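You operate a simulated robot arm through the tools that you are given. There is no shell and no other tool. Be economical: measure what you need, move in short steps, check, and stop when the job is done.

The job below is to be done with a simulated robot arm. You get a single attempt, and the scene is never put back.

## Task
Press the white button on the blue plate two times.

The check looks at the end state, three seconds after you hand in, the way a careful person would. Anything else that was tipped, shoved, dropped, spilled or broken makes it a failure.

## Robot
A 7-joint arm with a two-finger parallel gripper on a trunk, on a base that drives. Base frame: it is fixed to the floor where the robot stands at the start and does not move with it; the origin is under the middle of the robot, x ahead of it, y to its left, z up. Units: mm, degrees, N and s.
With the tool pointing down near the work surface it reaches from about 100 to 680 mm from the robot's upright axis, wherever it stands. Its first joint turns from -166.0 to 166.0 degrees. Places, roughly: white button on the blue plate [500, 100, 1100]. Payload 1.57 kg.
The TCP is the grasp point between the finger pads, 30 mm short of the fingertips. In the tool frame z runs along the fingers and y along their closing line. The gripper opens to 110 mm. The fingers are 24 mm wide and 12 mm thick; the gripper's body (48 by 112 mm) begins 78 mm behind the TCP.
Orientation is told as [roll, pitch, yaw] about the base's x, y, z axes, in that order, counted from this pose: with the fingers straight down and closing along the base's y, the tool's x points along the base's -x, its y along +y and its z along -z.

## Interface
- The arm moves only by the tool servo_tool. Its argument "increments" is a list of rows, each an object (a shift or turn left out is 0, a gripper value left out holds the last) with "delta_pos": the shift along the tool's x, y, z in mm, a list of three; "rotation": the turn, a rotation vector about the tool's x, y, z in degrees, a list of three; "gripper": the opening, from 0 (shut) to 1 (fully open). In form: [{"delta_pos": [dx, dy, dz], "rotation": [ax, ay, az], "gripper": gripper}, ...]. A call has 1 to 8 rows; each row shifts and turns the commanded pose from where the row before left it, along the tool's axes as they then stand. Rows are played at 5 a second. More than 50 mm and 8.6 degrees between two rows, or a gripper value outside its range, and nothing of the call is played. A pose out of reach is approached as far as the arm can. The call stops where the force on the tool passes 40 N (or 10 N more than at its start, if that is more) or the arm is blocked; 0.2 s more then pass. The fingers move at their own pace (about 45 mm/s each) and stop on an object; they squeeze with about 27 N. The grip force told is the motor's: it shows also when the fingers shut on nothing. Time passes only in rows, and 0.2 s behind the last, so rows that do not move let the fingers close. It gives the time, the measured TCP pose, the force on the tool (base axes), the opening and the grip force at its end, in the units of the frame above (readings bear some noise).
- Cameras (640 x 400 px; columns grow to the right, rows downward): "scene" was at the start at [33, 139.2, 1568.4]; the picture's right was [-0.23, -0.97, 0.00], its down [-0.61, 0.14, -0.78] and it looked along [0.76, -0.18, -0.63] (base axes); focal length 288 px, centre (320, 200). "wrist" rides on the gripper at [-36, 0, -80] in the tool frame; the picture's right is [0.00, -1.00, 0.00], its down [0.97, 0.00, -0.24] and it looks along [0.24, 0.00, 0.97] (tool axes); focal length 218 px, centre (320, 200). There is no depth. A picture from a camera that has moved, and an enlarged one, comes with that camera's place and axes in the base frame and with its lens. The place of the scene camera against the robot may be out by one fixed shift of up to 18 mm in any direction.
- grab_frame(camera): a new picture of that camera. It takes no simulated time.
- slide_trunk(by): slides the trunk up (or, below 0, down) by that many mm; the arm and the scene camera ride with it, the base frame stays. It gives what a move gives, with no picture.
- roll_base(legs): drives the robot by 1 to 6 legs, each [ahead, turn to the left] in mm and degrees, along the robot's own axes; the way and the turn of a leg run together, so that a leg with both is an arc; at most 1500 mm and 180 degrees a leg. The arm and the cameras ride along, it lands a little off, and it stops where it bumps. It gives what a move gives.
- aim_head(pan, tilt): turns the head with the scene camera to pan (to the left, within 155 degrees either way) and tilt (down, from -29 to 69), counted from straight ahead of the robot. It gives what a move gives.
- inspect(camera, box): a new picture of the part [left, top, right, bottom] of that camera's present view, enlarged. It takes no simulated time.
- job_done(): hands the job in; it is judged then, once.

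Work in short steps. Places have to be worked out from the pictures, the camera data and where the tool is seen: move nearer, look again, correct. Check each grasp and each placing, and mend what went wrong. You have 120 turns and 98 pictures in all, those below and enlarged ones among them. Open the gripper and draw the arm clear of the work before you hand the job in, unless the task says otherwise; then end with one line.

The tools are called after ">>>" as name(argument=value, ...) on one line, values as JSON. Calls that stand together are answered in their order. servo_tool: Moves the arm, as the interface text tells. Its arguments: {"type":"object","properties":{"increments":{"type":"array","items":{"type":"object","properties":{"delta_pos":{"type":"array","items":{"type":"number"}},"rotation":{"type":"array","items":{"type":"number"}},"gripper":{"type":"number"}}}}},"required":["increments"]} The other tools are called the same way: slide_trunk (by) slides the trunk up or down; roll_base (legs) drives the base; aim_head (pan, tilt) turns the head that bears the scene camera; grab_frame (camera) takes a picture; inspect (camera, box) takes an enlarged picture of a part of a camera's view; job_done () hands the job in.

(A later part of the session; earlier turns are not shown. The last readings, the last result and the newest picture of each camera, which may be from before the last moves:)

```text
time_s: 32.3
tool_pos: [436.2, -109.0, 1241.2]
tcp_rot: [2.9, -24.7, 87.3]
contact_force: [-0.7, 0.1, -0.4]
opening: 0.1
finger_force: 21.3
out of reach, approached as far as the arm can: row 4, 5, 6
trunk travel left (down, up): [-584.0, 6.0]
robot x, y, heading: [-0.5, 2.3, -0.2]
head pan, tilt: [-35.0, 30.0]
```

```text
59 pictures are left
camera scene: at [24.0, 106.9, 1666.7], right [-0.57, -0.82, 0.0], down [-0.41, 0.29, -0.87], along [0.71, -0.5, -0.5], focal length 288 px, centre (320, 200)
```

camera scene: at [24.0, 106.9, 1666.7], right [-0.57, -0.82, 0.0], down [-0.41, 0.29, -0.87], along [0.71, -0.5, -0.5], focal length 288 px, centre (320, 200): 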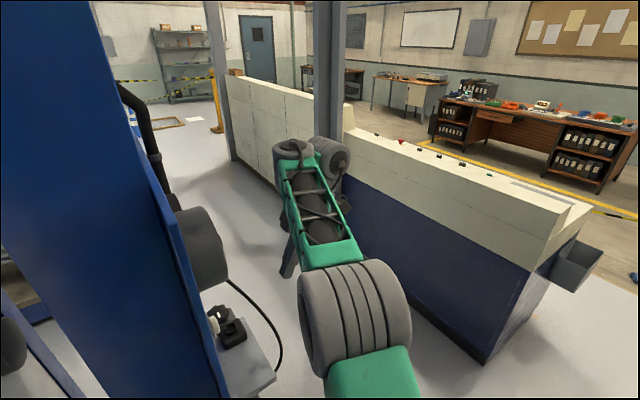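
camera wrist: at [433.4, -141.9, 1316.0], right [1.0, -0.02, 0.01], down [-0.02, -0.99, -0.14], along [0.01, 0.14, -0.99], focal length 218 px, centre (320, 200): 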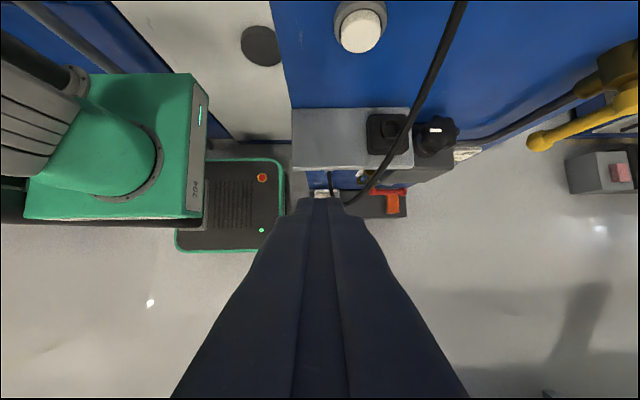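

There's a slight gain. I'll descend towards working height, where the arm is steeper, and test the tilt again.

>>> servo_tool(increments=[{"delta_pos": [16, 0, 22]}, {"delta_pos": [16, 0, 22]}, {"delta_pos": [16, 0, 22]}, {"delta_pos": [0, 0, 22]}, {"rotation": [0, -6, 0]}, {"rotation": [0, -6, 0]}, {"rotation": [0, -6, 0]}])

```text
time_s: 33.9
tool_pos: [431.6, -121.3, 1146.7]
tcp_rot: [7.0, -25.9, 85.0]
contact_force: [0.0, 0.2, 0.5]
opening: 0.3
finger_force: 22.0
out of reach, approached as far as the arm can: row 4, 5, 6, 7
trunk travel left (down, up): [-584.0, 6.0]
robot x, y, heading: [-3.4, -0.9, 0.1]
head pan, tilt: [-35.0, 30.0]
```

The tilt barely improves, so driving round is the right way: facing the panel, the tool only needs to pitch forward. I'll look at the left rear and behind for room to drive.

>>> aim_head(pan=110, tilt=62)

>>> grab_frame(camera="scene")

>>> aim_head(pan=150, tilt=40)

>>> grab_frame(camera="scene")

>>> aim_head(pan=-130, tilt=45)

>>> grab_frame(camera="scene")

```text
time_s: 36.2
tool_pos: [432.2, -121.6, 1145.5]
tcp_rot: [7.1, -25.9, 84.9]
contact_force: [0.7, 0.6, -0.1]
opening: 0.1
finger_force: 22.2
trunk travel left (down, up): [-584.0, 6.0]
robot x, y, heading: [-0.2, 1.9, -0.1]
head pan, tilt: [110.0, 62.0]
```

```text
58 pictures are left
camera scene: at [-72.3, 219.3, 1622.3], right [0.94, 0.34, 0.0], down [0.3, -0.83, -0.47], along [-0.16, 0.44, -0.88], focal length 288 px, centre (320, 200)
```

scene: 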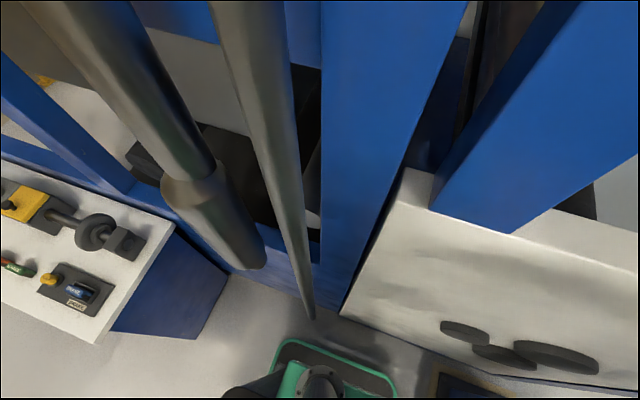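

```text
time_s: 37.2
tool_pos: [433.1, -120.9, 1145.1]
tcp_rot: [7.1, -25.9, 84.8]
contact_force: [0.4, 1.3, -0.7]
opening: 0.1
finger_force: 21.0
trunk travel left (down, up): [-584.0, 6.0]
robot x, y, heading: [-1.9, -1.5, 0.0]
head pan, tilt: [150.0, 40.0]
```

```text
57 pictures are left
camera scene: at [-123.9, 201.4, 1651.3], right [0.5, 0.87, 0.0], down [0.56, -0.32, -0.77], along [-0.66, 0.38, -0.64], focal length 288 px, centre (320, 200)
```

scene: 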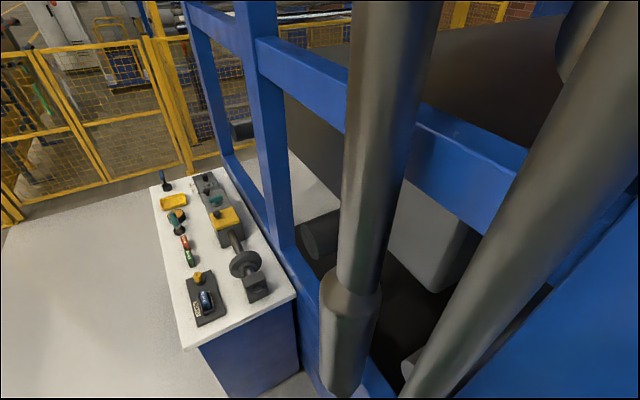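

```text
time_s: 41.1
tool_pos: [433.5, -121.5, 1146.2]
tcp_rot: [7.1, -26.0, 84.9]
contact_force: [0.7, -0.2, -0.5]
opening: 0.1
finger_force: 21.3
trunk travel left (down, up): [-584.0, 6.0]
robot x, y, heading: [-0.5, 1.3, -0.0]
head pan, tilt: [-130.0, 45.0]
```

```text
56 pictures are left
camera scene: at [-102.6, 96.5, 1644.1], right [-0.77, 0.64, 0.0], down [0.45, 0.54, -0.71], along [-0.45, -0.54, -0.71], focal length 288 px, centre (320, 200)
```

scene: 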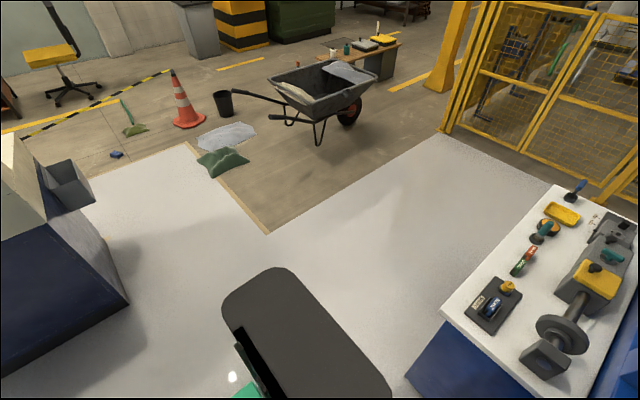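

The floor right of the robot is clear, and an in-place turn has room (base corner radius about 340; machine foot at y about 440; wall at y about −1250). First I'll retract the tool and return it to straight down, yaw 0.

>>> servo_tool(increments=[{"delta_pos": [0, 0, -30]}, {"delta_pos": [0, 0, -30], "rotation": [0, 6.5, 0]}, {"delta_pos": [0, 0, -20], "rotation": [0, 6.5, 0]}, {"rotation": [0, 6.5, 0]}, {"rotation": [0, 6.5, 0]}, {"rotation": [0, 0, 8.5]}, {"rotation": [0, 0, 8.5]}, {"rotation": [0, 0, 8.5]}])

>>> servo_tool(increments=[{"rotation": [0, 0, 8.5]}, {"rotation": [0, 0, 8.5]}, {"rotation": [0, 0, 8.5]}, {"rotation": [0, 0, 8.5]}, {"rotation": [0, 0, 8.5]}, {"rotation": [0, 0, 8.5]}, {"rotation": [0, 0, 8.5]}])

```text
time_s: 42.9
tool_pos: [438.5, -155.4, 1218.5]
tcp_rot: [5.9, 2.6, 62.5]
contact_force: [0.4, -0.4, -0.4]
opening: 0.1
finger_force: 21.7
trunk travel left (down, up): [-584.0, 6.0]
robot x, y, heading: [-1.2, -4.9, -0.1]
head pan, tilt: [-130.0, 45.0]
```

```text
time_s: 44.5
tool_pos: [438.5, -154.5, 1218.6]
tcp_rot: [0.7, 6.3, 3.0]
contact_force: [0.5, -0.1, 0.6]
opening: 0.3
finger_force: 21.5
trunk travel left (down, up): [-584.0, 6.0]
robot x, y, heading: [-0.4, 0.8, 0.1]
head pan, tilt: [-130.0, 45.0]
```

Before driving, I'll test here, in free space, how far the tool pitches forward in the arm's own plane.

>>> servo_tool(increments=[{"rotation": [0, -7, 0], "delta_pos": [20, 0, 0]}, {"rotation": [0, -8, 0]}, {"rotation": [0, -8, 0]}, {"rotation": [0, -8, 0]}, {"rotation": [0, -8, 0]}, {"rotation": [0, -8, 0]}, {"rotation": [0, -8, 0]}, {"rotation": [0, -8, 0]}])

```text
time_s: 46.3
tool_pos: [419.7, -157.5, 1221.0]
tcp_rot: [1.1, -56.8, 2.1]
contact_force: [0.2, -0.4, 0.0]
opening: 0.0
finger_force: 21.1
trunk travel left (down, up): [-584.0, 6.0]
robot x, y, heading: [-1.2, -0.9, -0.1]
head pan, tilt: [-130.0, 45.0]
```

Forward pitch is free to −57°, so facing the panel will work well. I'll drive: turn right 90°, ahead 600, turn left 90°, checking on the way.

>>> roll_base(legs=[[0, -90], [600, 0]])

>>> aim_head(pan=50, tilt=45)

>>> grab_frame(camera="scene")

```text
time_s: 48.0
tool_pos: [353.7, -273.8, 1219.7]
tcp_rot: [1.2, -56.7, -15.2]
contact_force: [-0.5, -0.1, -0.7]
opening: 0.0
finger_force: 21.0
trunk travel left (down, up): [-584.0, 6.0]
robot x, y, heading: [-1.0, -1.8, -16.9]
head pan, tilt: [-130.0, 45.0]
stopped in leg 1: the robot was blocked; the commanded pose is now the measured one
```

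```text
time_s: 50.7
tool_pos: [352.7, -274.9, 1220.9]
tcp_rot: [1.2, -56.7, -15.2]
contact_force: [-0.3, 0.5, -0.6]
opening: 0.0
finger_force: 21.4
trunk travel left (down, up): [-584.0, 6.0]
robot x, y, heading: [-2.0, -4.8, -17.0]
head pan, tilt: [50.0, 45.0]
```

```text
55 pictures are left
camera scene: at [64.2, 212.6, 1644.1], right [0.55, -0.84, 0.0], down [-0.59, -0.39, -0.71], along [0.59, 0.39, -0.71], focal length 288 px, centre (320, 200)
```

scene: 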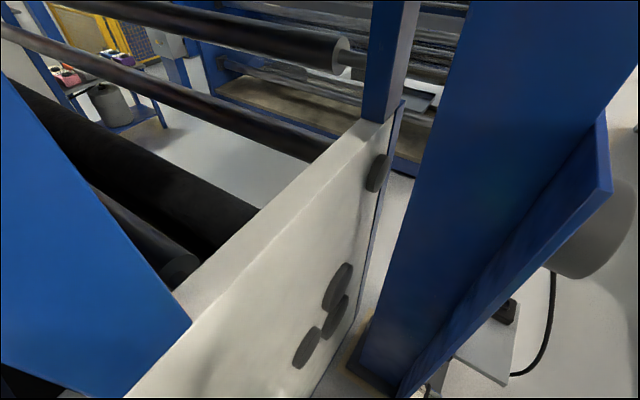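

The turn was blocked at −17°. I'll look to the left rear to find out what touches.

>>> aim_head(pan=125, tilt=65)

>>> grab_frame(camera="scene")

>>> aim_head(pan=75, tilt=68)

>>> grab_frame(camera="scene")

>>> aim_head(pan=10, tilt=65)

>>> grab_frame(camera="scene")

```text
time_s: 52.2
tool_pos: [352.8, -273.0, 1219.6]
tcp_rot: [1.1, -56.7, -15.2]
contact_force: [0.5, 0.6, -0.3]
opening: 0.0
finger_force: 21.2
trunk travel left (down, up): [-584.0, 6.0]
robot x, y, heading: [-1.2, -1.2, -16.9]
head pan, tilt: [125.0, 65.0]
```

```text
54 pictures are left
camera scene: at [-22.8, 226.0, 1619.0], right [0.95, 0.31, 0.0], down [0.28, -0.86, -0.42], along [-0.13, 0.4, -0.91], focal length 288 px, centre (320, 200)
```

scene: 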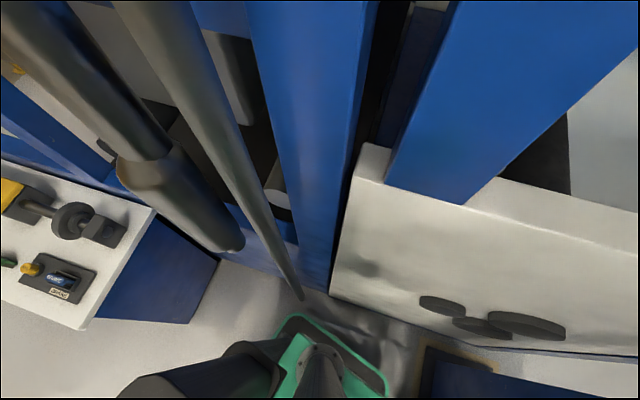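

```text
time_s: 53.4
tool_pos: [353.6, -274.9, 1220.8]
tcp_rot: [1.2, -56.7, -15.2]
contact_force: [0.7, -0.3, -0.2]
opening: 0.3
finger_force: 21.3
trunk travel left (down, up): [-584.0, 6.0]
robot x, y, heading: [-4.0, -1.0, -16.8]
head pan, tilt: [75.0, 68.0]
```

```text
53 pictures are left
camera scene: at [26.1, 216.6, 1616.0], right [0.85, -0.53, 0.0], down [-0.49, -0.79, -0.37], along [0.2, 0.32, -0.93], focal length 288 px, centre (320, 200)
```

scene: 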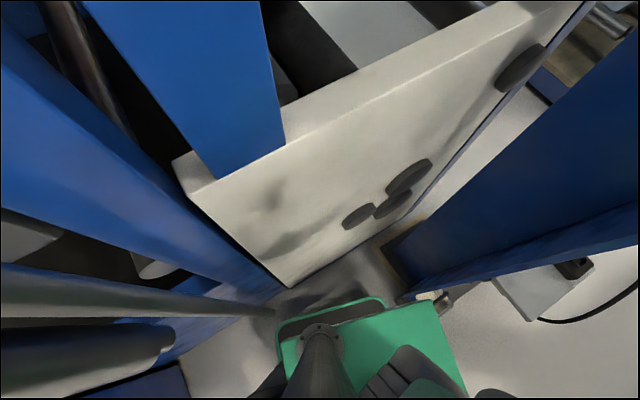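

```text
time_s: 54.8
tool_pos: [354.1, -274.6, 1220.2]
tcp_rot: [1.2, -56.7, -15.2]
contact_force: [0.1, -0.4, -0.4]
opening: 0.0
finger_force: 21.3
trunk travel left (down, up): [-584.0, 6.0]
robot x, y, heading: [0.6, -2.8, -16.7]
head pan, tilt: [10.0, 65.0]
```

```text
52 pictures are left
camera scene: at [56.3, 161.0, 1619.0], right [-0.12, -0.99, 0.0], down [-0.9, 0.11, -0.42], along [0.42, -0.05, -0.91], focal length 288 px, centre (320, 200)
```

scene: 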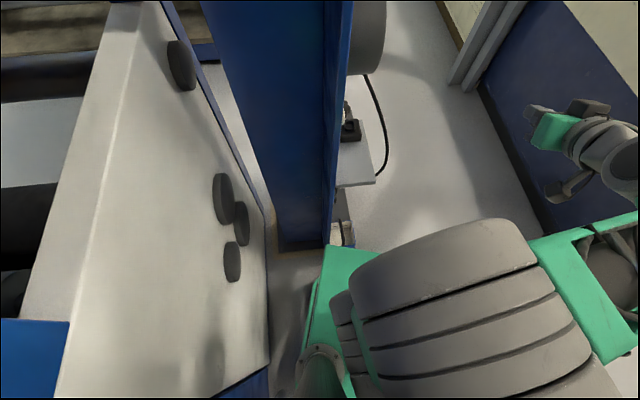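

Vertical pipes stand near the rear-left base corner and are probably what it touched. At −17° heading there is about 80 mm of room ahead, so I'll creep forward 60 mm and go on turning.

>>> roll_base(legs=[[60, 0], [0, -73]])

```text
time_s: 56.7
tool_pos: [351.2, -349.7, 1219.8]
tcp_rot: [1.1, -56.7, -25.5]
contact_force: [0.4, 0.3, -0.3]
opening: 0.0
finger_force: 21.6
trunk travel left (down, up): [-584.0, 6.0]
robot x, y, heading: [54.5, -18.7, -26.8]
head pan, tilt: [10.0, 65.0]
stopped in leg 2: the robot was blocked; the commanded pose is now the measured one
```

It reached −27°; the obstacle is a line near y 290. I need to see the front-left base corner against the tray before creeping on.

>>> aim_head(pan=25, tilt=69)

>>> grab_frame(camera="scene")

>>> grab_frame(camera="wrist")

```text
time_s: 57.5
tool_pos: [351.0, -350.1, 1220.3]
tcp_rot: [1.2, -56.7, -25.6]
contact_force: [0.7, -0.7, -0.4]
opening: 0.1
finger_force: 21.3
trunk travel left (down, up): [-584.0, 6.0]
robot x, y, heading: [49.6, -14.9, -26.5]
head pan, tilt: [25.0, 68.8]
```

```text
51 pictures are left
camera scene: at [133.5, 150.8, 1615.2], right [-0.03, -1.0, 0.0], down [-0.93, 0.03, -0.36], along [0.36, -0.01, -0.93], focal length 288 px, centre (320, 200)
```

scene: 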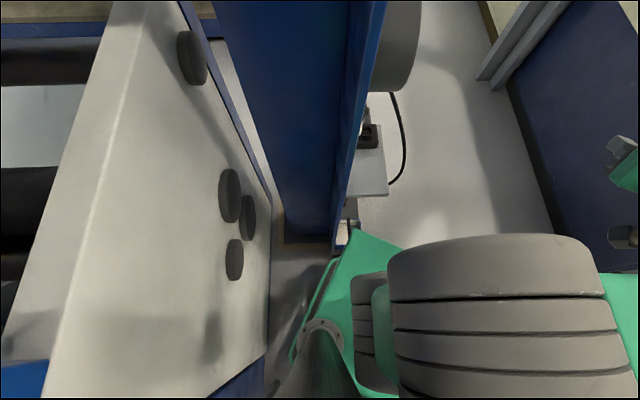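

```text
50 pictures are left
camera wrist: at [308.8, -330.8, 1294.1], right [-0.42, -0.91, -0.01], down [-0.66, 0.31, -0.68], along [0.62, -0.28, -0.73], focal length 218 px, centre (320, 200)
```

wrist: 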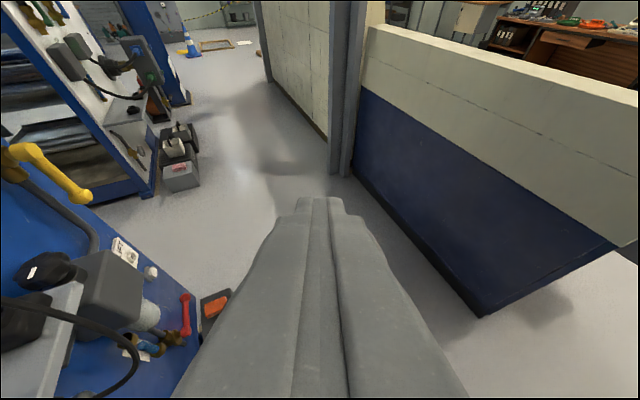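

From these pictures, going back works better than forward: turn left to about +20°, reverse 200 mm (which moves right, away from the machine), then turn right on the spot. First I'll tuck the arm to the right, so it stays clear of the drum during the left turn.

>>> servo_tool(increments=[{"delta_pos": [8, -42, -13]}, {"delta_pos": [8, -42, -13]}, {"delta_pos": [8, -42, -13]}, {"delta_pos": [8, -42, -13]}])

>>> grab_frame(camera="scene")

```text
time_s: 58.5
tool_pos: [226.4, -478.6, 1220.5]
tcp_rot: [1.3, -56.7, -25.8]
contact_force: [-0.2, 0.1, -1.5]
opening: 0.1
finger_force: 21.0
trunk travel left (down, up): [-584.0, 6.0]
robot x, y, heading: [50.8, -19.9, -27.0]
head pan, tilt: [25.0, 68.8]
```

```text
49 pictures are left
camera scene: at [132.8, 149.8, 1615.3], right [-0.03, -1.0, 0.0], down [-0.93, 0.03, -0.36], along [0.36, -0.01, -0.93], focal length 288 px, centre (320, 200)
```

scene: 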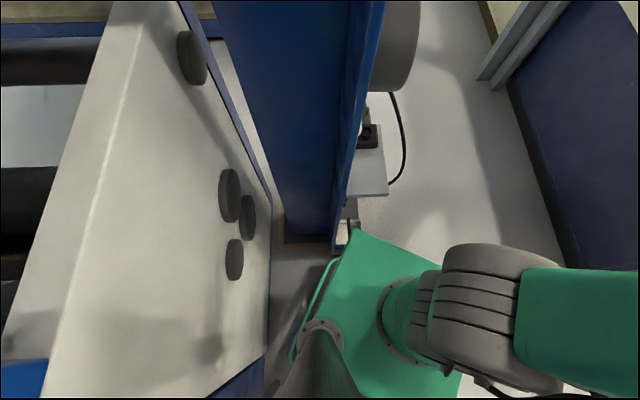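

The arm is tucked to the right. Now I'll turn left to about +18° and reverse 200.

>>> roll_base(legs=[[0, 45], [-200, 0]])

```text
time_s: 62.1
tool_pos: [311.4, -282.5, 1221.0]
tcp_rot: [1.2, -56.8, 19.4]
contact_force: [-0.8, -0.4, -0.3]
opening: 0.2
finger_force: 21.1
trunk travel left (down, up): [-584.0, 6.0]
robot x, y, heading: [-139.9, -77.4, 18.3]
head pan, tilt: [25.0, 68.8]
```

That worked. Now I'll turn right to heading −90 and drive 500 to the right.

>>> roll_base(legs=[[0, -108], [500, 0]])

```text
time_s: 69.6
tool_pos: [-473.2, -942.1, 1220.4]
tcp_rot: [1.1, -56.7, -89.1]
contact_force: [0.2, -0.8, -1.2]
opening: 0.0
finger_force: 21.6
trunk travel left (down, up): [-584.0, 6.0]
robot x, y, heading: [-137.6, -580.8, -90.1]
head pan, tilt: [25.0, 68.8]
```

The way is clear. I'll turn left to heading 0, drive 618 ahead and turn left to face the panel.

>>> roll_base(legs=[[0, 90], [618, 0], [0, 90]])

>>> aim_head(pan=-5, tilt=30)

>>> grab_frame(camera="scene")

>>> grab_frame(camera="wrist")

```text
time_s: 80.8
tool_pos: [811.1, -196.7, 1222.5]
tcp_rot: [1.2, -56.7, 92.2]
contact_force: [0.2, -0.7, -0.1]
opening: 0.0
finger_force: 21.7
trunk travel left (down, up): [-584.0, 6.0]
robot x, y, heading: [487.2, -568.1, 91.1]
head pan, tilt: [25.0, 68.8]
```

```text
time_s: 81.9
tool_pos: [811.2, -195.9, 1222.1]
tcp_rot: [1.2, -56.7, 92.0]
contact_force: [-0.5, -0.5, 0.1]
opening: 0.0
finger_force: 21.6
trunk travel left (down, up): [-584.0, 6.0]
robot x, y, heading: [483.4, -569.4, 91.3]
head pan, tilt: [-5.0, 30.0]
```

```text
48 pictures are left
camera scene: at [346.6, -533.9, 1666.6], right [1.0, -0.07, 0.0], down [-0.03, -0.5, -0.87], along [0.06, 0.86, -0.5], focal length 288 px, centre (320, 200)
```

scene: 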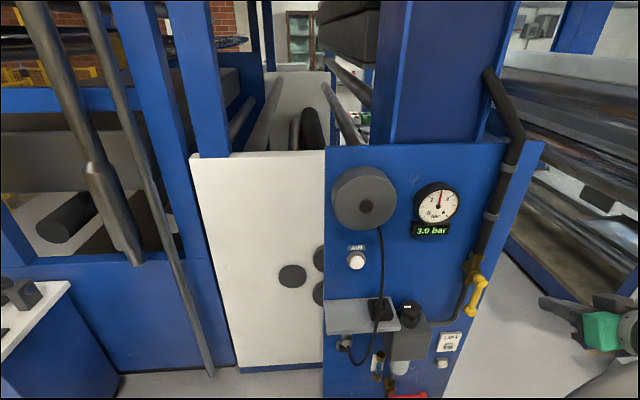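

```text
47 pictures are left
camera wrist: at [814.7, -243.6, 1295.3], right [1.0, 0.05, -0.01], down [0.03, -0.73, -0.68], along [-0.05, 0.68, -0.73], focal length 218 px, centre (320, 200)
```

wrist: 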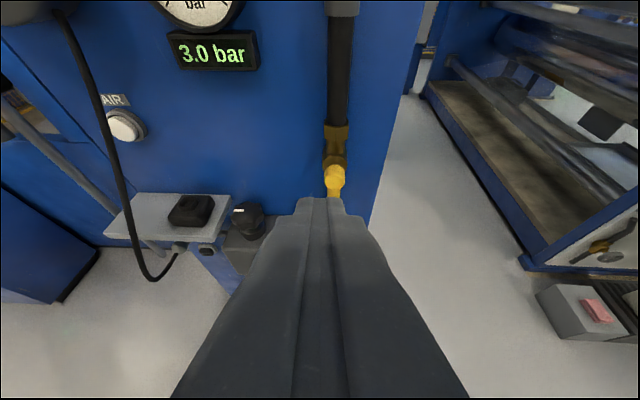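

Now I face the panel: the AIR button, a gauge reading 3.0 bar, the drum above-left with its cable, and the shelf below. I'll enlarge the button and gauge.

>>> inspect(camera="scene", box=[320, 160, 480, 280])

>>> inspect(camera="scene", box=[320, 280, 480, 400])

```text
3.33 times, centred on (400, 220) of scene
camera zoom: at [346.6, -533.9, 1666.6], right [1.0, -0.07, 0.0], down [-0.03, -0.5, -0.87], along [0.06, 0.86, -0.5], focal length 960 px, centre (53, 133)
```

zoom: 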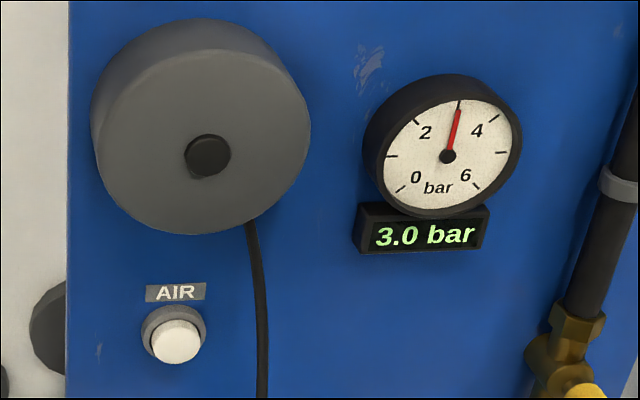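

```text
3.33 times, centred on (400, 340) of scene
camera zoom: at [346.6, -533.9, 1666.6], right [1.0, -0.07, 0.0], down [-0.03, -0.5, -0.87], along [0.06, 0.86, -0.5], focal length 960 px, centre (53, -267)
```

zoom: 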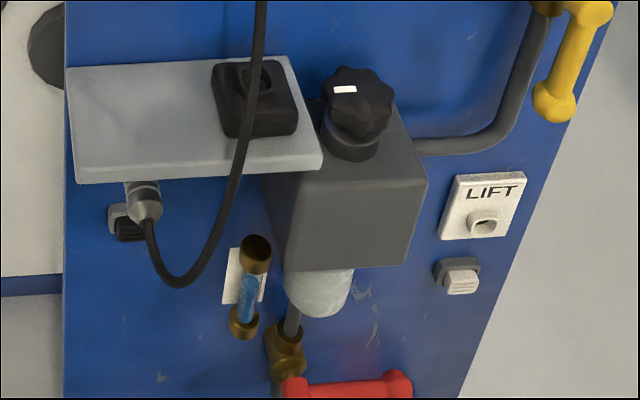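

The scene is clear now: the AIR button has the cable about 50 mm to its right. The 3.0 bar display may show presses. I'll bring the tool left in front of the button, well back from the panel, and twist it −90° so the narrow side of the hand faces the cable.

>>> servo_tool(increments=[{"delta_pos": [0, 46, 0]}, {"delta_pos": [0, 46, 0]}, {"delta_pos": [0, 46, 0]}, {"delta_pos": [0, 46, 0]}, {"delta_pos": [0, 46, 0]}, {"delta_pos": [0, 46, 0]}, {"delta_pos": [0, 46, 0]}])

>>> servo_tool(increments=[{"rotation": [0, 0, -8.5]}, {"rotation": [0, 0, -8.5]}, {"rotation": [0, 0, -8.5]}, {"rotation": [0, 0, -8.5]}, {"rotation": [0, 0, -8.5]}, {"rotation": [0, 0, -8.5]}, {"rotation": [0, 0, -8.5]}, {"rotation": [0, 0, -8.5]}])

>>> grab_frame(camera="scene")

>>> grab_frame(camera="wrist")

```text
time_s: 83.6
tool_pos: [546.7, -220.7, 1222.1]
tcp_rot: [3.0, -56.3, 79.4]
contact_force: [-0.6, 0.1, -0.1]
opening: 0.3
finger_force: 21.4
trunk travel left (down, up): [-584.0, 6.0]
robot x, y, heading: [486.4, -563.3, 90.9]
head pan, tilt: [-5.0, 30.0]
stopped in row 7: the arm was blocked; the commanded pose is now the measured one
```

```text
time_s: 85.4
tool_pos: [548.2, -220.7, 1221.0]
tcp_rot: [-53.9, -19.7, 158.8]
contact_force: [0.2, 0.2, 0.1]
opening: 0.0
finger_force: 21.3
trunk travel left (down, up): [-584.0, 6.0]
robot x, y, heading: [483.3, -563.3, 90.8]
head pan, tilt: [-5.0, 30.0]
```

```text
44 pictures are left
camera scene: at [346.4, -533.8, 1666.7], right [1.0, -0.07, 0.0], down [-0.03, -0.5, -0.87], along [0.06, 0.86, -0.5], focal length 288 px, centre (320, 200)
```

scene: 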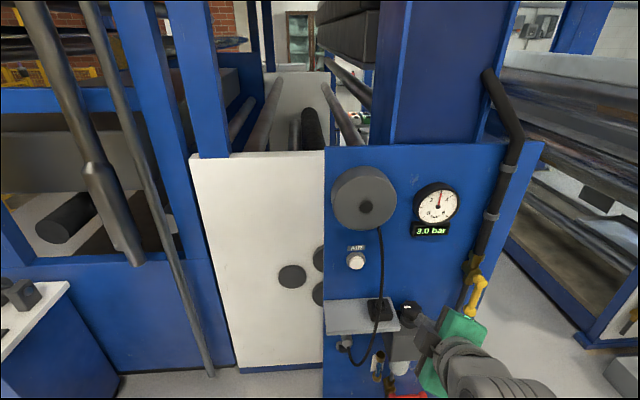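

```text
43 pictures are left
camera wrist: at [509.0, -274.2, 1277.7], right [0.47, 0.45, 0.76], down [0.83, -0.53, -0.19], along [0.31, 0.72, -0.62], focal length 218 px, centre (320, 200)
```

wrist: 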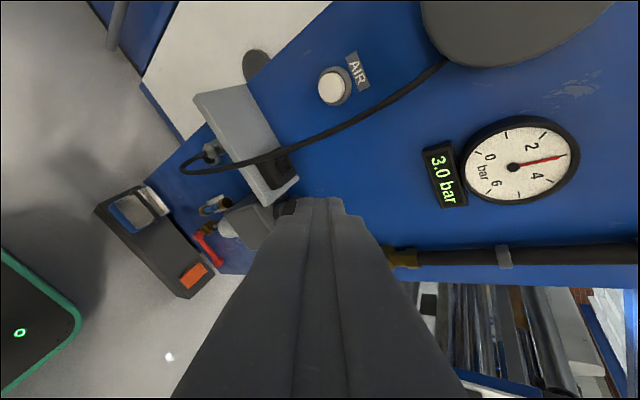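

The arm binds near x 547 when folded. I'll extend towards the panel by 70 mm at this height first, then move left again.

>>> servo_tool(increments=[{"delta_pos": [-10.9, -8.9, 18.9]}, {"delta_pos": [-10.9, -8.9, 18.9]}, {"delta_pos": [-10.9, -8.9, 18.9]}, {"delta_pos": [-17.6, 9.4, -2]}, {"delta_pos": [-17.6, 9.4, -2]}, {"delta_pos": [-17.6, 9.4, -2]}])

>>> grab_frame(camera="wrist")

```text
time_s: 85.8
tool_pos: [681.5, -268.4, 1219.8]
tcp_rot: [-53.5, -19.9, 130.7]
contact_force: [0.0, 0.9, 0.8]
opening: 0.0
finger_force: 20.9
trunk travel left (down, up): [-584.0, 6.0]
robot x, y, heading: [485.7, -565.5, 91.2]
head pan, tilt: [-5.0, 30.0]
stopped in row 2: the arm was blocked; the commanded pose is now the measured one
```

```text
42 pictures are left
camera wrist: at [621.7, -296.4, 1277.1], right [0.63, 0.18, 0.76], down [0.48, -0.86, -0.2], along [0.61, 0.49, -0.62], focal length 218 px, centre (320, 200)
```

wrist: 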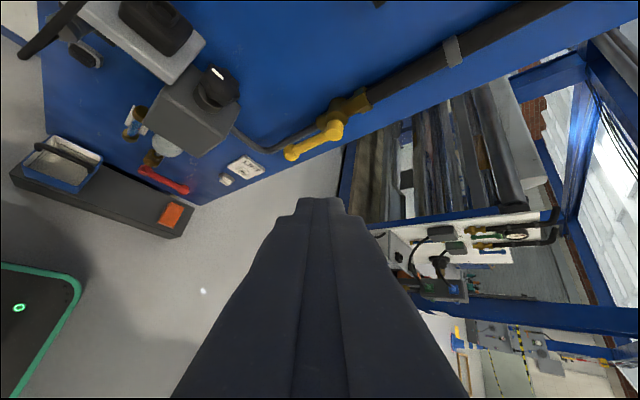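

The arm's first joint swung round about 28°, because with the wrist so close in it reaches its limit. I'll extend forward here on the right, where it's free, then yaw back by 40° so the tool faces the panel squarely.

>>> servo_tool(increments=[{"delta_pos": [-26.9, -6.8, 25.5]}, {"delta_pos": [-26.9, -6.8, 25.5]}, {"delta_pos": [-26.9, -6.8, 25.5]}, {"delta_pos": [-26.9, -6.8, 25.5]}])

>>> servo_tool(increments=[{"rotation": [-2.74, -6.08, -4.42]}, {"rotation": [-2.74, -6.08, -4.42]}, {"rotation": [-2.74, -6.08, -4.42]}, {"rotation": [-2.74, -6.08, -4.42]}, {"rotation": [-2.74, -6.08, -4.42]}])

>>> grab_frame(camera="wrist")

```text
time_s: 86.2
tool_pos: [786.8, -371.4, 1229.5]
tcp_rot: [-55.1, -20.1, 101.4]
contact_force: [-1.5, 0.5, 0.4]
opening: 0.2
finger_force: 21.0
trunk travel left (down, up): [-584.0, 6.0]
robot x, y, heading: [485.5, -564.5, 90.9]
head pan, tilt: [-5.0, 30.0]
stopped in row 2: the arm was blocked; the commanded pose is now the measured one
```

```text
time_s: 87.4
tool_pos: [790.1, -373.5, 1229.8]
tcp_rot: [-54.9, -19.5, 141.5]
contact_force: [1.0, 0.4, -0.2]
opening: 0.0
finger_force: 21.6
trunk travel left (down, up): [-584.0, 6.0]
robot x, y, heading: [485.9, -567.0, 91.1]
head pan, tilt: [-5.0, 30.0]
```

```text
41 pictures are left
camera wrist: at [734.4, -413.0, 1284.3], right [0.57, 0.28, 0.77], down [0.63, -0.75, -0.19], along [0.52, 0.6, -0.61], focal length 218 px, centre (320, 200)
```

wrist: 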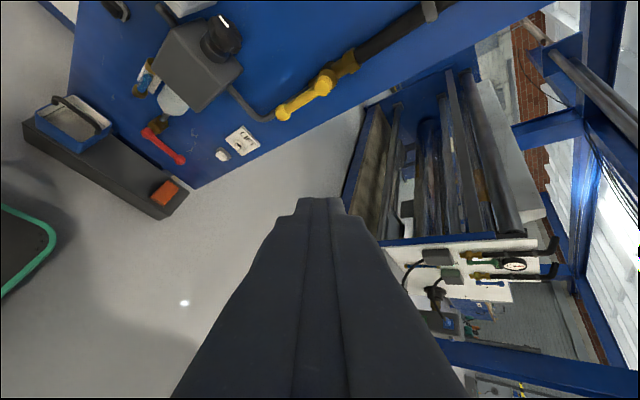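

The first joint swung again, so the arm seems to want another branch with this twist. I'll undo the twist in place, restoring the pose family that moved freely, then extend in small steps.

>>> servo_tool(increments=[{"rotation": [0, 0, 8.5]}, {"rotation": [0, 0, 8.5]}, {"rotation": [0, 0, 8.5]}, {"rotation": [0, 0, 8.5]}, {"rotation": [0, 0, 8.5]}, {"rotation": [0, 0, 8.5]}, {"rotation": [0, 0, 8.5]}, {"rotation": [0, 0, 8.5]}])

>>> grab_frame(camera="scene")

>>> grab_frame(camera="wrist")

```text
time_s: 89.2
tool_pos: [788.8, -372.9, 1230.0]
tcp_rot: [2.5, -57.1, 61.6]
contact_force: [0.5, 0.7, -1.4]
opening: 0.2
finger_force: 21.8
trunk travel left (down, up): [-584.0, 6.0]
robot x, y, heading: [481.9, -567.0, 90.8]
head pan, tilt: [-5.0, 30.0]
```

```text
40 pictures are left
camera scene: at [346.6, -534.1, 1666.7], right [1.0, -0.07, 0.0], down [-0.03, -0.5, -0.87], along [0.06, 0.86, -0.5], focal length 288 px, centre (320, 200)
```

scene: 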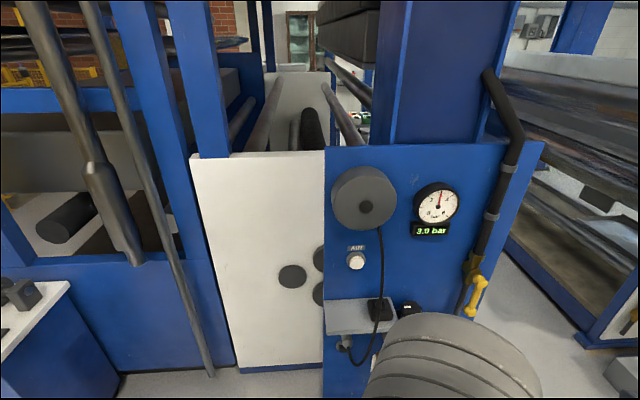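

```text
39 pictures are left
camera wrist: at [769.5, -416.4, 1302.4], right [0.9, -0.44, -0.02], down [-0.34, -0.65, -0.68], along [0.29, 0.62, -0.73], focal length 218 px, centre (320, 200)
```

wrist: 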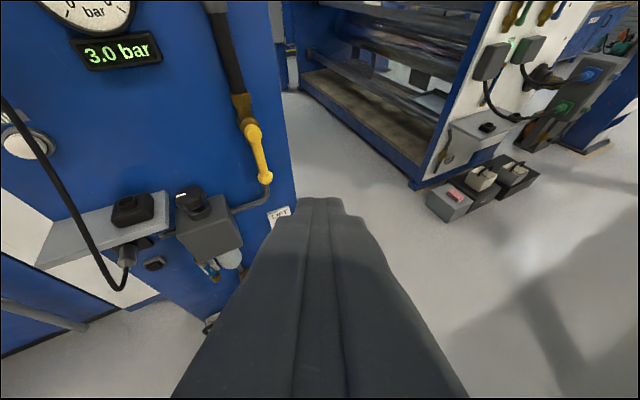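

The twist is undone. Next I'll yaw back 32° so the tool faces the panel, then try small forward steps.

>>> servo_tool(increments=[{"rotation": [-6.68, 0.16, -4.36]}, {"rotation": [-6.68, 0.16, -4.36]}, {"rotation": [-6.68, 0.16, -4.36]}, {"rotation": [-5.9, 0.14, -3.8]}])

>>> servo_tool(increments=[{"delta_pos": [-10.9, 0, 16.8]}, {"delta_pos": [-10.9, 0, 16.8]}, {"delta_pos": [-10.9, 0, 16.8]}, {"delta_pos": [-10.9, 0, 16.8]}, {"delta_pos": [-10.9, 0, 16.8]}])

```text
time_s: 90.2
tool_pos: [746.7, -333.1, 1183.3]
tcp_rot: [2.1, -57.2, 93.2]
contact_force: [-1.2, 0.8, 0.8]
opening: 0.0
finger_force: 21.4
out of reach, approached as far as the arm can: row 2, 3, 4
trunk travel left (down, up): [-584.0, 6.0]
robot x, y, heading: [482.1, -565.7, 91.3]
head pan, tilt: [-5.0, 30.0]
```

```text
time_s: 91.4
tool_pos: [738.1, -233.4, 1184.2]
tcp_rot: [2.1, -57.1, 93.1]
contact_force: [-0.1, 0.4, 1.1]
opening: 0.1
finger_force: 21.9
trunk travel left (down, up): [-584.0, 6.0]
robot x, y, heading: [488.7, -563.2, 91.1]
head pan, tilt: [-5.0, 30.0]
```

Forward motion works now. I'll continue forward to y about −130, then shift left.

>>> servo_tool(increments=[{"delta_pos": [-10.9, 0, 16.8]}, {"delta_pos": [-10.9, 0, 16.8]}, {"delta_pos": [-10.9, 0, 16.8]}, {"delta_pos": [-10.9, 0, 16.8]}, {"delta_pos": [-10.9, 0, 16.8]}])

>>> servo_tool(increments=[{"delta_pos": [0, 25, 0]}, {"delta_pos": [0, 25, 0]}, {"delta_pos": [0, 25, 0]}, {"delta_pos": [0, 25, 0]}, {"delta_pos": [0, 25, 0]}])

>>> grab_frame(camera="wrist")

```text
time_s: 92.6
tool_pos: [730.6, -135.1, 1183.6]
tcp_rot: [2.1, -57.1, 93.1]
contact_force: [-0.2, 1.0, -0.6]
opening: 0.2
finger_force: 20.9
trunk travel left (down, up): [-584.0, 6.0]
robot x, y, heading: [484.4, -563.1, 91.1]
head pan, tilt: [-5.0, 30.0]
```

```text
time_s: 93.8
tool_pos: [604.5, -145.5, 1187.3]
tcp_rot: [2.1, -57.2, 93.1]
contact_force: [0.0, 0.4, 0.4]
opening: 0.0
finger_force: 21.3
trunk travel left (down, up): [-584.0, 6.0]
robot x, y, heading: [482.9, -564.2, 91.2]
head pan, tilt: [-5.0, 30.0]
```

```text
38 pictures are left
camera wrist: at [611.1, -192.8, 1260.0], right [1.0, 0.08, -0.02], down [0.05, -0.73, -0.68], along [-0.07, 0.68, -0.73], focal length 218 px, centre (320, 200)
```

wrist: 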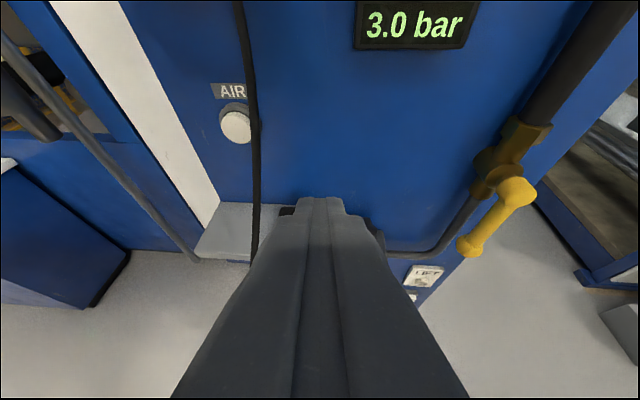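

The view is very good; the button is at about (479, 57, 1122) and the cable at about x 532. I'll yaw the tool −10° so the hand's body stays left of the cable, then shift left to x 477.

>>> servo_tool(increments=[{"rotation": [4.2, 0, 2.7]}, {"rotation": [4.2, 0, 2.7]}, {"delta_pos": [0, 25, 0]}, {"delta_pos": [0, 25, 0]}, {"delta_pos": [0, 25, 0]}])

>>> grab_frame(camera="wrist")

```text
time_s: 94.7
tool_pos: [576.8, -152.8, 1108.8]
tcp_rot: [10.9, -45.5, 74.8]
contact_force: [-1.2, -0.8, -1.0]
opening: 0.0
finger_force: 21.4
trunk travel left (down, up): [-584.0, 6.0]
robot x, y, heading: [483.8, -567.0, 91.2]
head pan, tilt: [-5.0, 30.0]
stopped in row 4: the arm was blocked; the commanded pose is now the measured one
```

```text
37 pictures are left
camera wrist: at [584.2, -185.9, 1189.2], right [0.98, -0.13, -0.13], down [-0.18, -0.83, -0.53], along [-0.04, 0.54, -0.84], focal length 218 px, centre (320, 200)
```

wrist: 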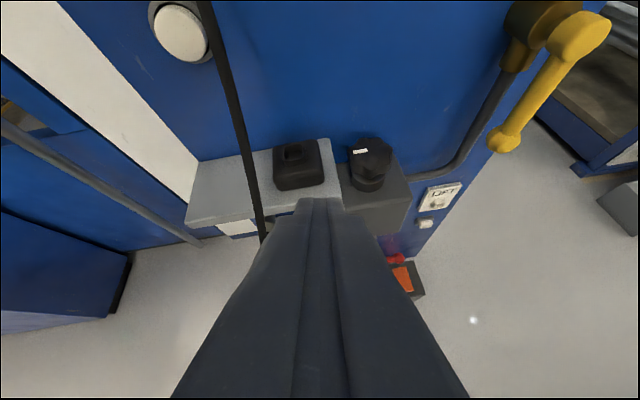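

The first joint's limit lies about here. Turning the base 25° left puts the button on the arm's free right-hand side. I'll back the tool off and up first, then turn.

>>> servo_tool(increments=[{"delta_pos": [-9, -18, -29]}, {"delta_pos": [-9, -18, -29]}, {"delta_pos": [-9, -18, -29]}])

>>> grab_frame(camera="scene")

```text
time_s: 95.5
tool_pos: [648.8, -215.2, 1167.6]
tcp_rot: [14.1, -44.1, 69.5]
contact_force: [0.3, 1.0, 0.5]
opening: 0.0
finger_force: 21.5
trunk travel left (down, up): [-584.0, 6.0]
robot x, y, heading: [486.0, -569.2, 90.8]
head pan, tilt: [-5.0, 30.0]
```

```text
36 pictures are left
camera scene: at [345.4, -534.8, 1666.6], right [1.0, -0.07, 0.0], down [-0.03, -0.5, -0.87], along [0.06, 0.86, -0.5], focal length 288 px, centre (320, 200)
```

scene: 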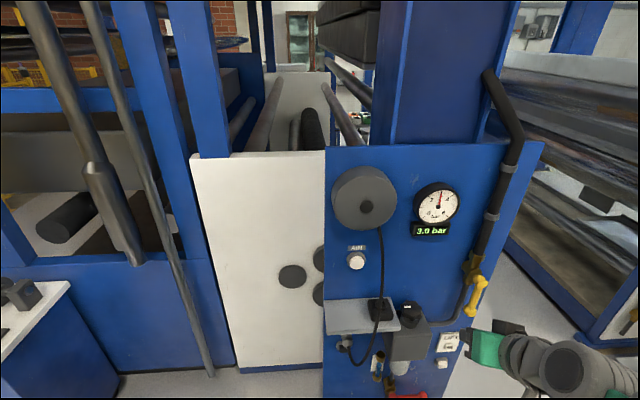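

Now I'll turn the base left 25°, which should carry the tool to about (484, −179), in front of the button.

>>> roll_base(legs=[[0, 25]])

>>> grab_frame(camera="wrist")

>>> aim_head(pan=-30, tilt=30)

>>> grab_frame(camera="scene")

```text
time_s: 97.2
tool_pos: [488.6, -176.1, 1169.8]
tcp_rot: [13.4, -44.4, 94.7]
contact_force: [-0.1, -0.5, -0.6]
opening: 0.0
finger_force: 22.0
trunk travel left (down, up): [-584.0, 6.0]
robot x, y, heading: [481.2, -566.8, 116.0]
head pan, tilt: [-5.0, 30.0]
```

```text
35 pictures are left
camera wrist: at [509.3, -203.5, 1251.3], right [0.96, 0.24, -0.17], down [0.12, -0.85, -0.51], along [-0.26, 0.47, -0.84], focal length 218 px, centre (320, 200)
```

wrist: 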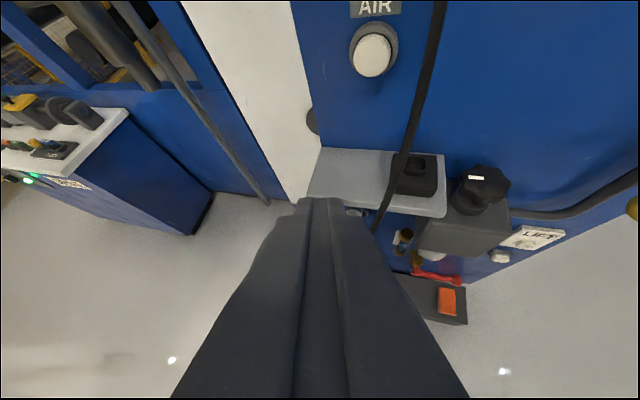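

```text
time_s: 98.1
tool_pos: [489.1, -176.4, 1171.2]
tcp_rot: [13.4, -44.4, 94.5]
contact_force: [-0.4, -0.1, 0.2]
opening: 0.0
finger_force: 21.3
trunk travel left (down, up): [-584.0, 6.0]
robot x, y, heading: [483.4, -562.3, 116.0]
head pan, tilt: [-30.0, 30.0]
```

```text
34 pictures are left
camera scene: at [387.5, -593.2, 1666.7], right [1.0, -0.07, 0.0], down [-0.03, -0.5, -0.87], along [0.06, 0.86, -0.5], focal length 288 px, centre (320, 200)
```

scene: 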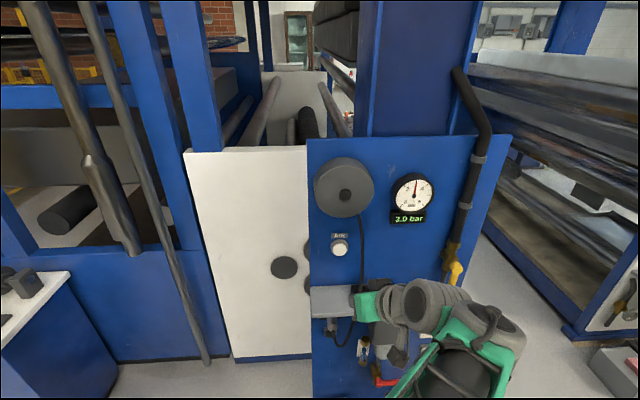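

The tool is in front of the button, and the display still shows 3.0 bar. I'll square the tool: yaw −28° and pitch up a bit.

>>> servo_tool(increments=[{"rotation": [4.87, -1.19, 4.84]}, {"rotation": [4.87, -1.19, 4.84]}, {"rotation": [4.87, -1.19, 4.84]}, {"rotation": [4.87, -1.19, 4.84]}, {"rotation": [0, -6, 0]}, {"rotation": [0, -6, 0]}])

>>> grab_frame(camera="wrist")

```text
time_s: 98.7
tool_pos: [560.0, -192.6, 1151.9]
tcp_rot: [15.1, -41.6, 66.8]
contact_force: [0.7, -0.2, -0.6]
opening: 0.0
finger_force: 21.8
trunk travel left (down, up): [-584.0, 6.0]
robot x, y, heading: [481.3, -566.6, 115.9]
head pan, tilt: [-30.0, 30.0]
stopped in row 3: the arm was blocked; the commanded pose is now the measured one
```

```text
33 pictures are left
camera wrist: at [570.9, -223.7, 1233.7], right [0.96, -0.22, -0.2], down [-0.29, -0.83, -0.47], along [-0.06, 0.51, -0.86], focal length 218 px, centre (320, 200)
```

wrist: 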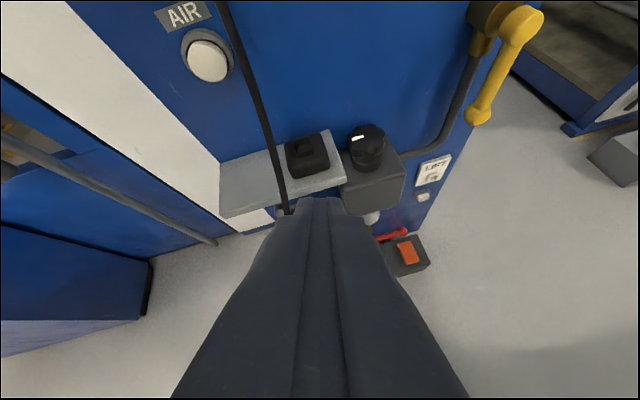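

The limit is that the tool must point left of the arm's radial line. Putting the robot about 260 mm further left satisfies that for a straight press: turn to face −x, drive 260, turn back.

>>> roll_base(legs=[[0, 64], [260, 0], [0, -90]])

>>> grab_frame(camera="wrist")

```text
time_s: 107.2
tool_pos: [454.2, -263.5, 1152.8]
tcp_rot: [15.2, -41.6, 40.6]
contact_force: [-0.3, -0.3, 1.1]
opening: 0.0
finger_force: 21.5
trunk travel left (down, up): [-584.0, 6.0]
robot x, y, heading: [223.3, -566.1, 89.8]
head pan, tilt: [-30.0, 30.0]
```

```text
32 pictures are left
camera wrist: at [449.5, -296.6, 1233.3], right [0.76, -0.62, -0.2], down [-0.63, -0.62, -0.47], along [0.17, 0.48, -0.86], focal length 218 px, centre (320, 200)
```

wrist: 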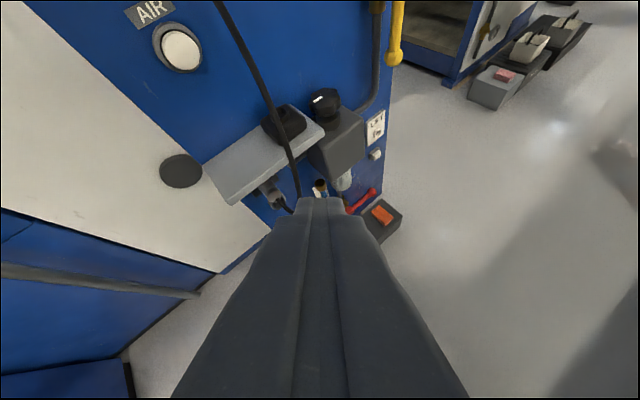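

Well placed. Now I'll rotate the tool: yaw +25°, remove the 17° twist, and pitch up 12°.

>>> servo_tool(increments=[{"rotation": [-5.5, 1.66, -6.0]}, {"rotation": [-5.5, 1.66, -6.0]}, {"rotation": [-5.5, 1.66, -6.0]}, {"rotation": [0, 0, -8.4]}, {"rotation": [0, 0, -8.4]}, {"rotation": [0, -6, 0]}, {"rotation": [0, -6, 0]}])

>>> grab_frame(camera="wrist")

```text
time_s: 108.8
tool_pos: [454.5, -265.3, 1153.6]
tcp_rot: [-0.5, -55.8, 88.6]
contact_force: [0.5, -0.1, -0.7]
opening: 0.3
finger_force: 21.6
trunk travel left (down, up): [-584.0, 6.0]
robot x, y, heading: [222.6, -562.4, 89.7]
head pan, tilt: [-30.0, 30.0]
```

```text
31 pictures are left
camera wrist: at [452.6, -311.0, 1226.7], right [1.0, -0.03, 0.01], down [-0.02, -0.74, -0.67], along [0.03, 0.67, -0.74], focal length 218 px, centre (320, 200)
```

wrist: 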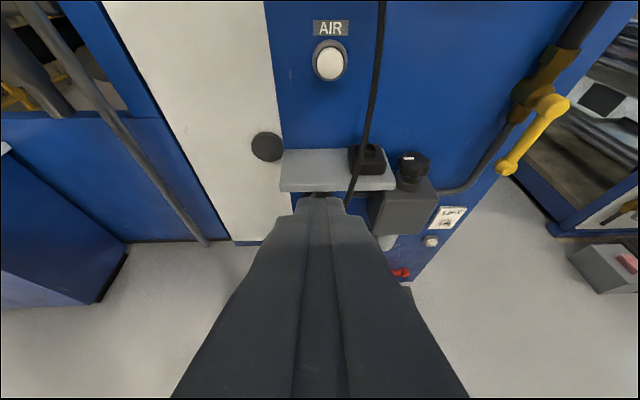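

The tool is square to the panel and the button bears at about (478, 57, 1121). I'll advance to y about −60.

>>> servo_tool(increments=[{"delta_pos": [-20.6, -4, 35.6]}, {"delta_pos": [-20.6, -4, 35.6]}, {"delta_pos": [-20.6, -4, 35.6]}, {"delta_pos": [-20.6, -4, 35.6]}, {"delta_pos": [-20.6, -4, 35.6]}])

>>> grab_frame(camera="wrist")

>>> aim_head(pan=-25, tilt=35)

>>> grab_frame(camera="scene")

```text
time_s: 110.0
tool_pos: [481.1, -60.0, 1136.3]
tcp_rot: [-0.2, -55.7, 88.3]
contact_force: [0.3, -0.1, 0.2]
opening: 0.2
finger_force: 21.2
trunk travel left (down, up): [-584.0, 6.0]
robot x, y, heading: [221.7, -566.8, 89.8]
head pan, tilt: [-30.0, 30.0]
```

```text
30 pictures are left
camera wrist: at [479.8, -106.3, 1210.2], right [1.0, -0.03, 0.0], down [-0.02, -0.75, -0.67], along [0.03, 0.67, -0.75], focal length 218 px, centre (320, 200)
```

wrist: 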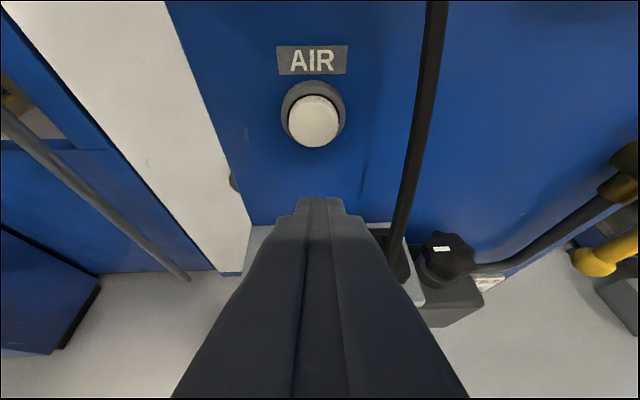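

```text
time_s: 110.7
tool_pos: [481.2, -61.5, 1135.9]
tcp_rot: [-0.4, -55.8, 88.4]
contact_force: [0.6, -0.2, -0.7]
opening: 0.0
finger_force: 20.8
trunk travel left (down, up): [-584.0, 6.0]
robot x, y, heading: [218.2, -563.1, 89.7]
head pan, tilt: [-25.0, 35.0]
```

```text
29 pictures are left
camera scene: at [114.2, -540.8, 1658.9], right [0.91, -0.42, 0.0], down [-0.24, -0.52, -0.82], along [0.35, 0.74, -0.57], focal length 288 px, centre (320, 200)
```

scene: 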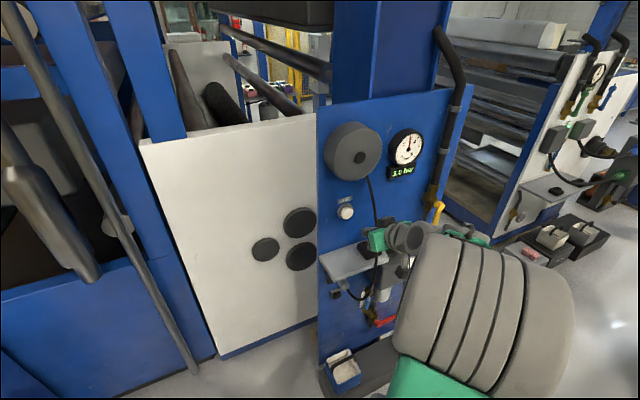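

The bearing gives the button at (481, 57, 1121), in line with the finger. I'll go 60 mm further, shifted 4 mm left for cable margin.

>>> servo_tool(increments=[{"delta_pos": [-11.2, 1.4, 16.6]}, {"delta_pos": [-11.2, 1.4, 16.6]}, {"delta_pos": [-11.2, 1.4, 16.6]}])

>>> grab_frame(camera="wrist")

>>> inspect(camera="scene", box=[310, 110, 470, 270])

```text
time_s: 111.5
tool_pos: [478.1, 1.5, 1135.2]
tcp_rot: [-0.4, -55.7, 88.3]
contact_force: [0.4, -0.4, 0.5]
opening: 0.0
finger_force: 21.3
trunk travel left (down, up): [-584.0, 6.0]
robot x, y, heading: [222.2, -564.7, 90.0]
head pan, tilt: [-25.0, 35.0]
```

```text
28 pictures are left
camera wrist: at [477.3, -45.6, 1209.9], right [1.0, -0.03, 0.0], down [-0.02, -0.75, -0.67], along [0.03, 0.67, -0.75], focal length 218 px, centre (320, 200)
```

wrist: 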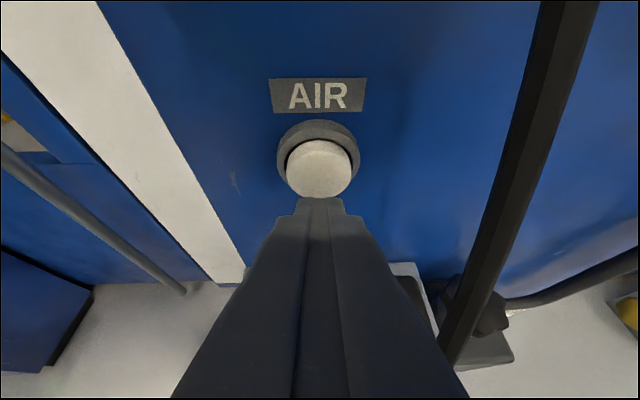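

```text
2.50 times, centred on (390, 190) of scene
camera zoom: at [114.1, -540.7, 1658.9], right [0.91, -0.42, 0.0], down [-0.24, -0.52, -0.82], along [0.35, 0.74, -0.57], focal length 720 px, centre (145, 225)
```

zoom: 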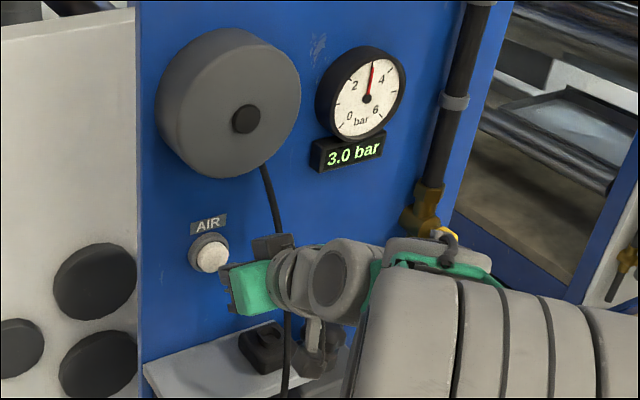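

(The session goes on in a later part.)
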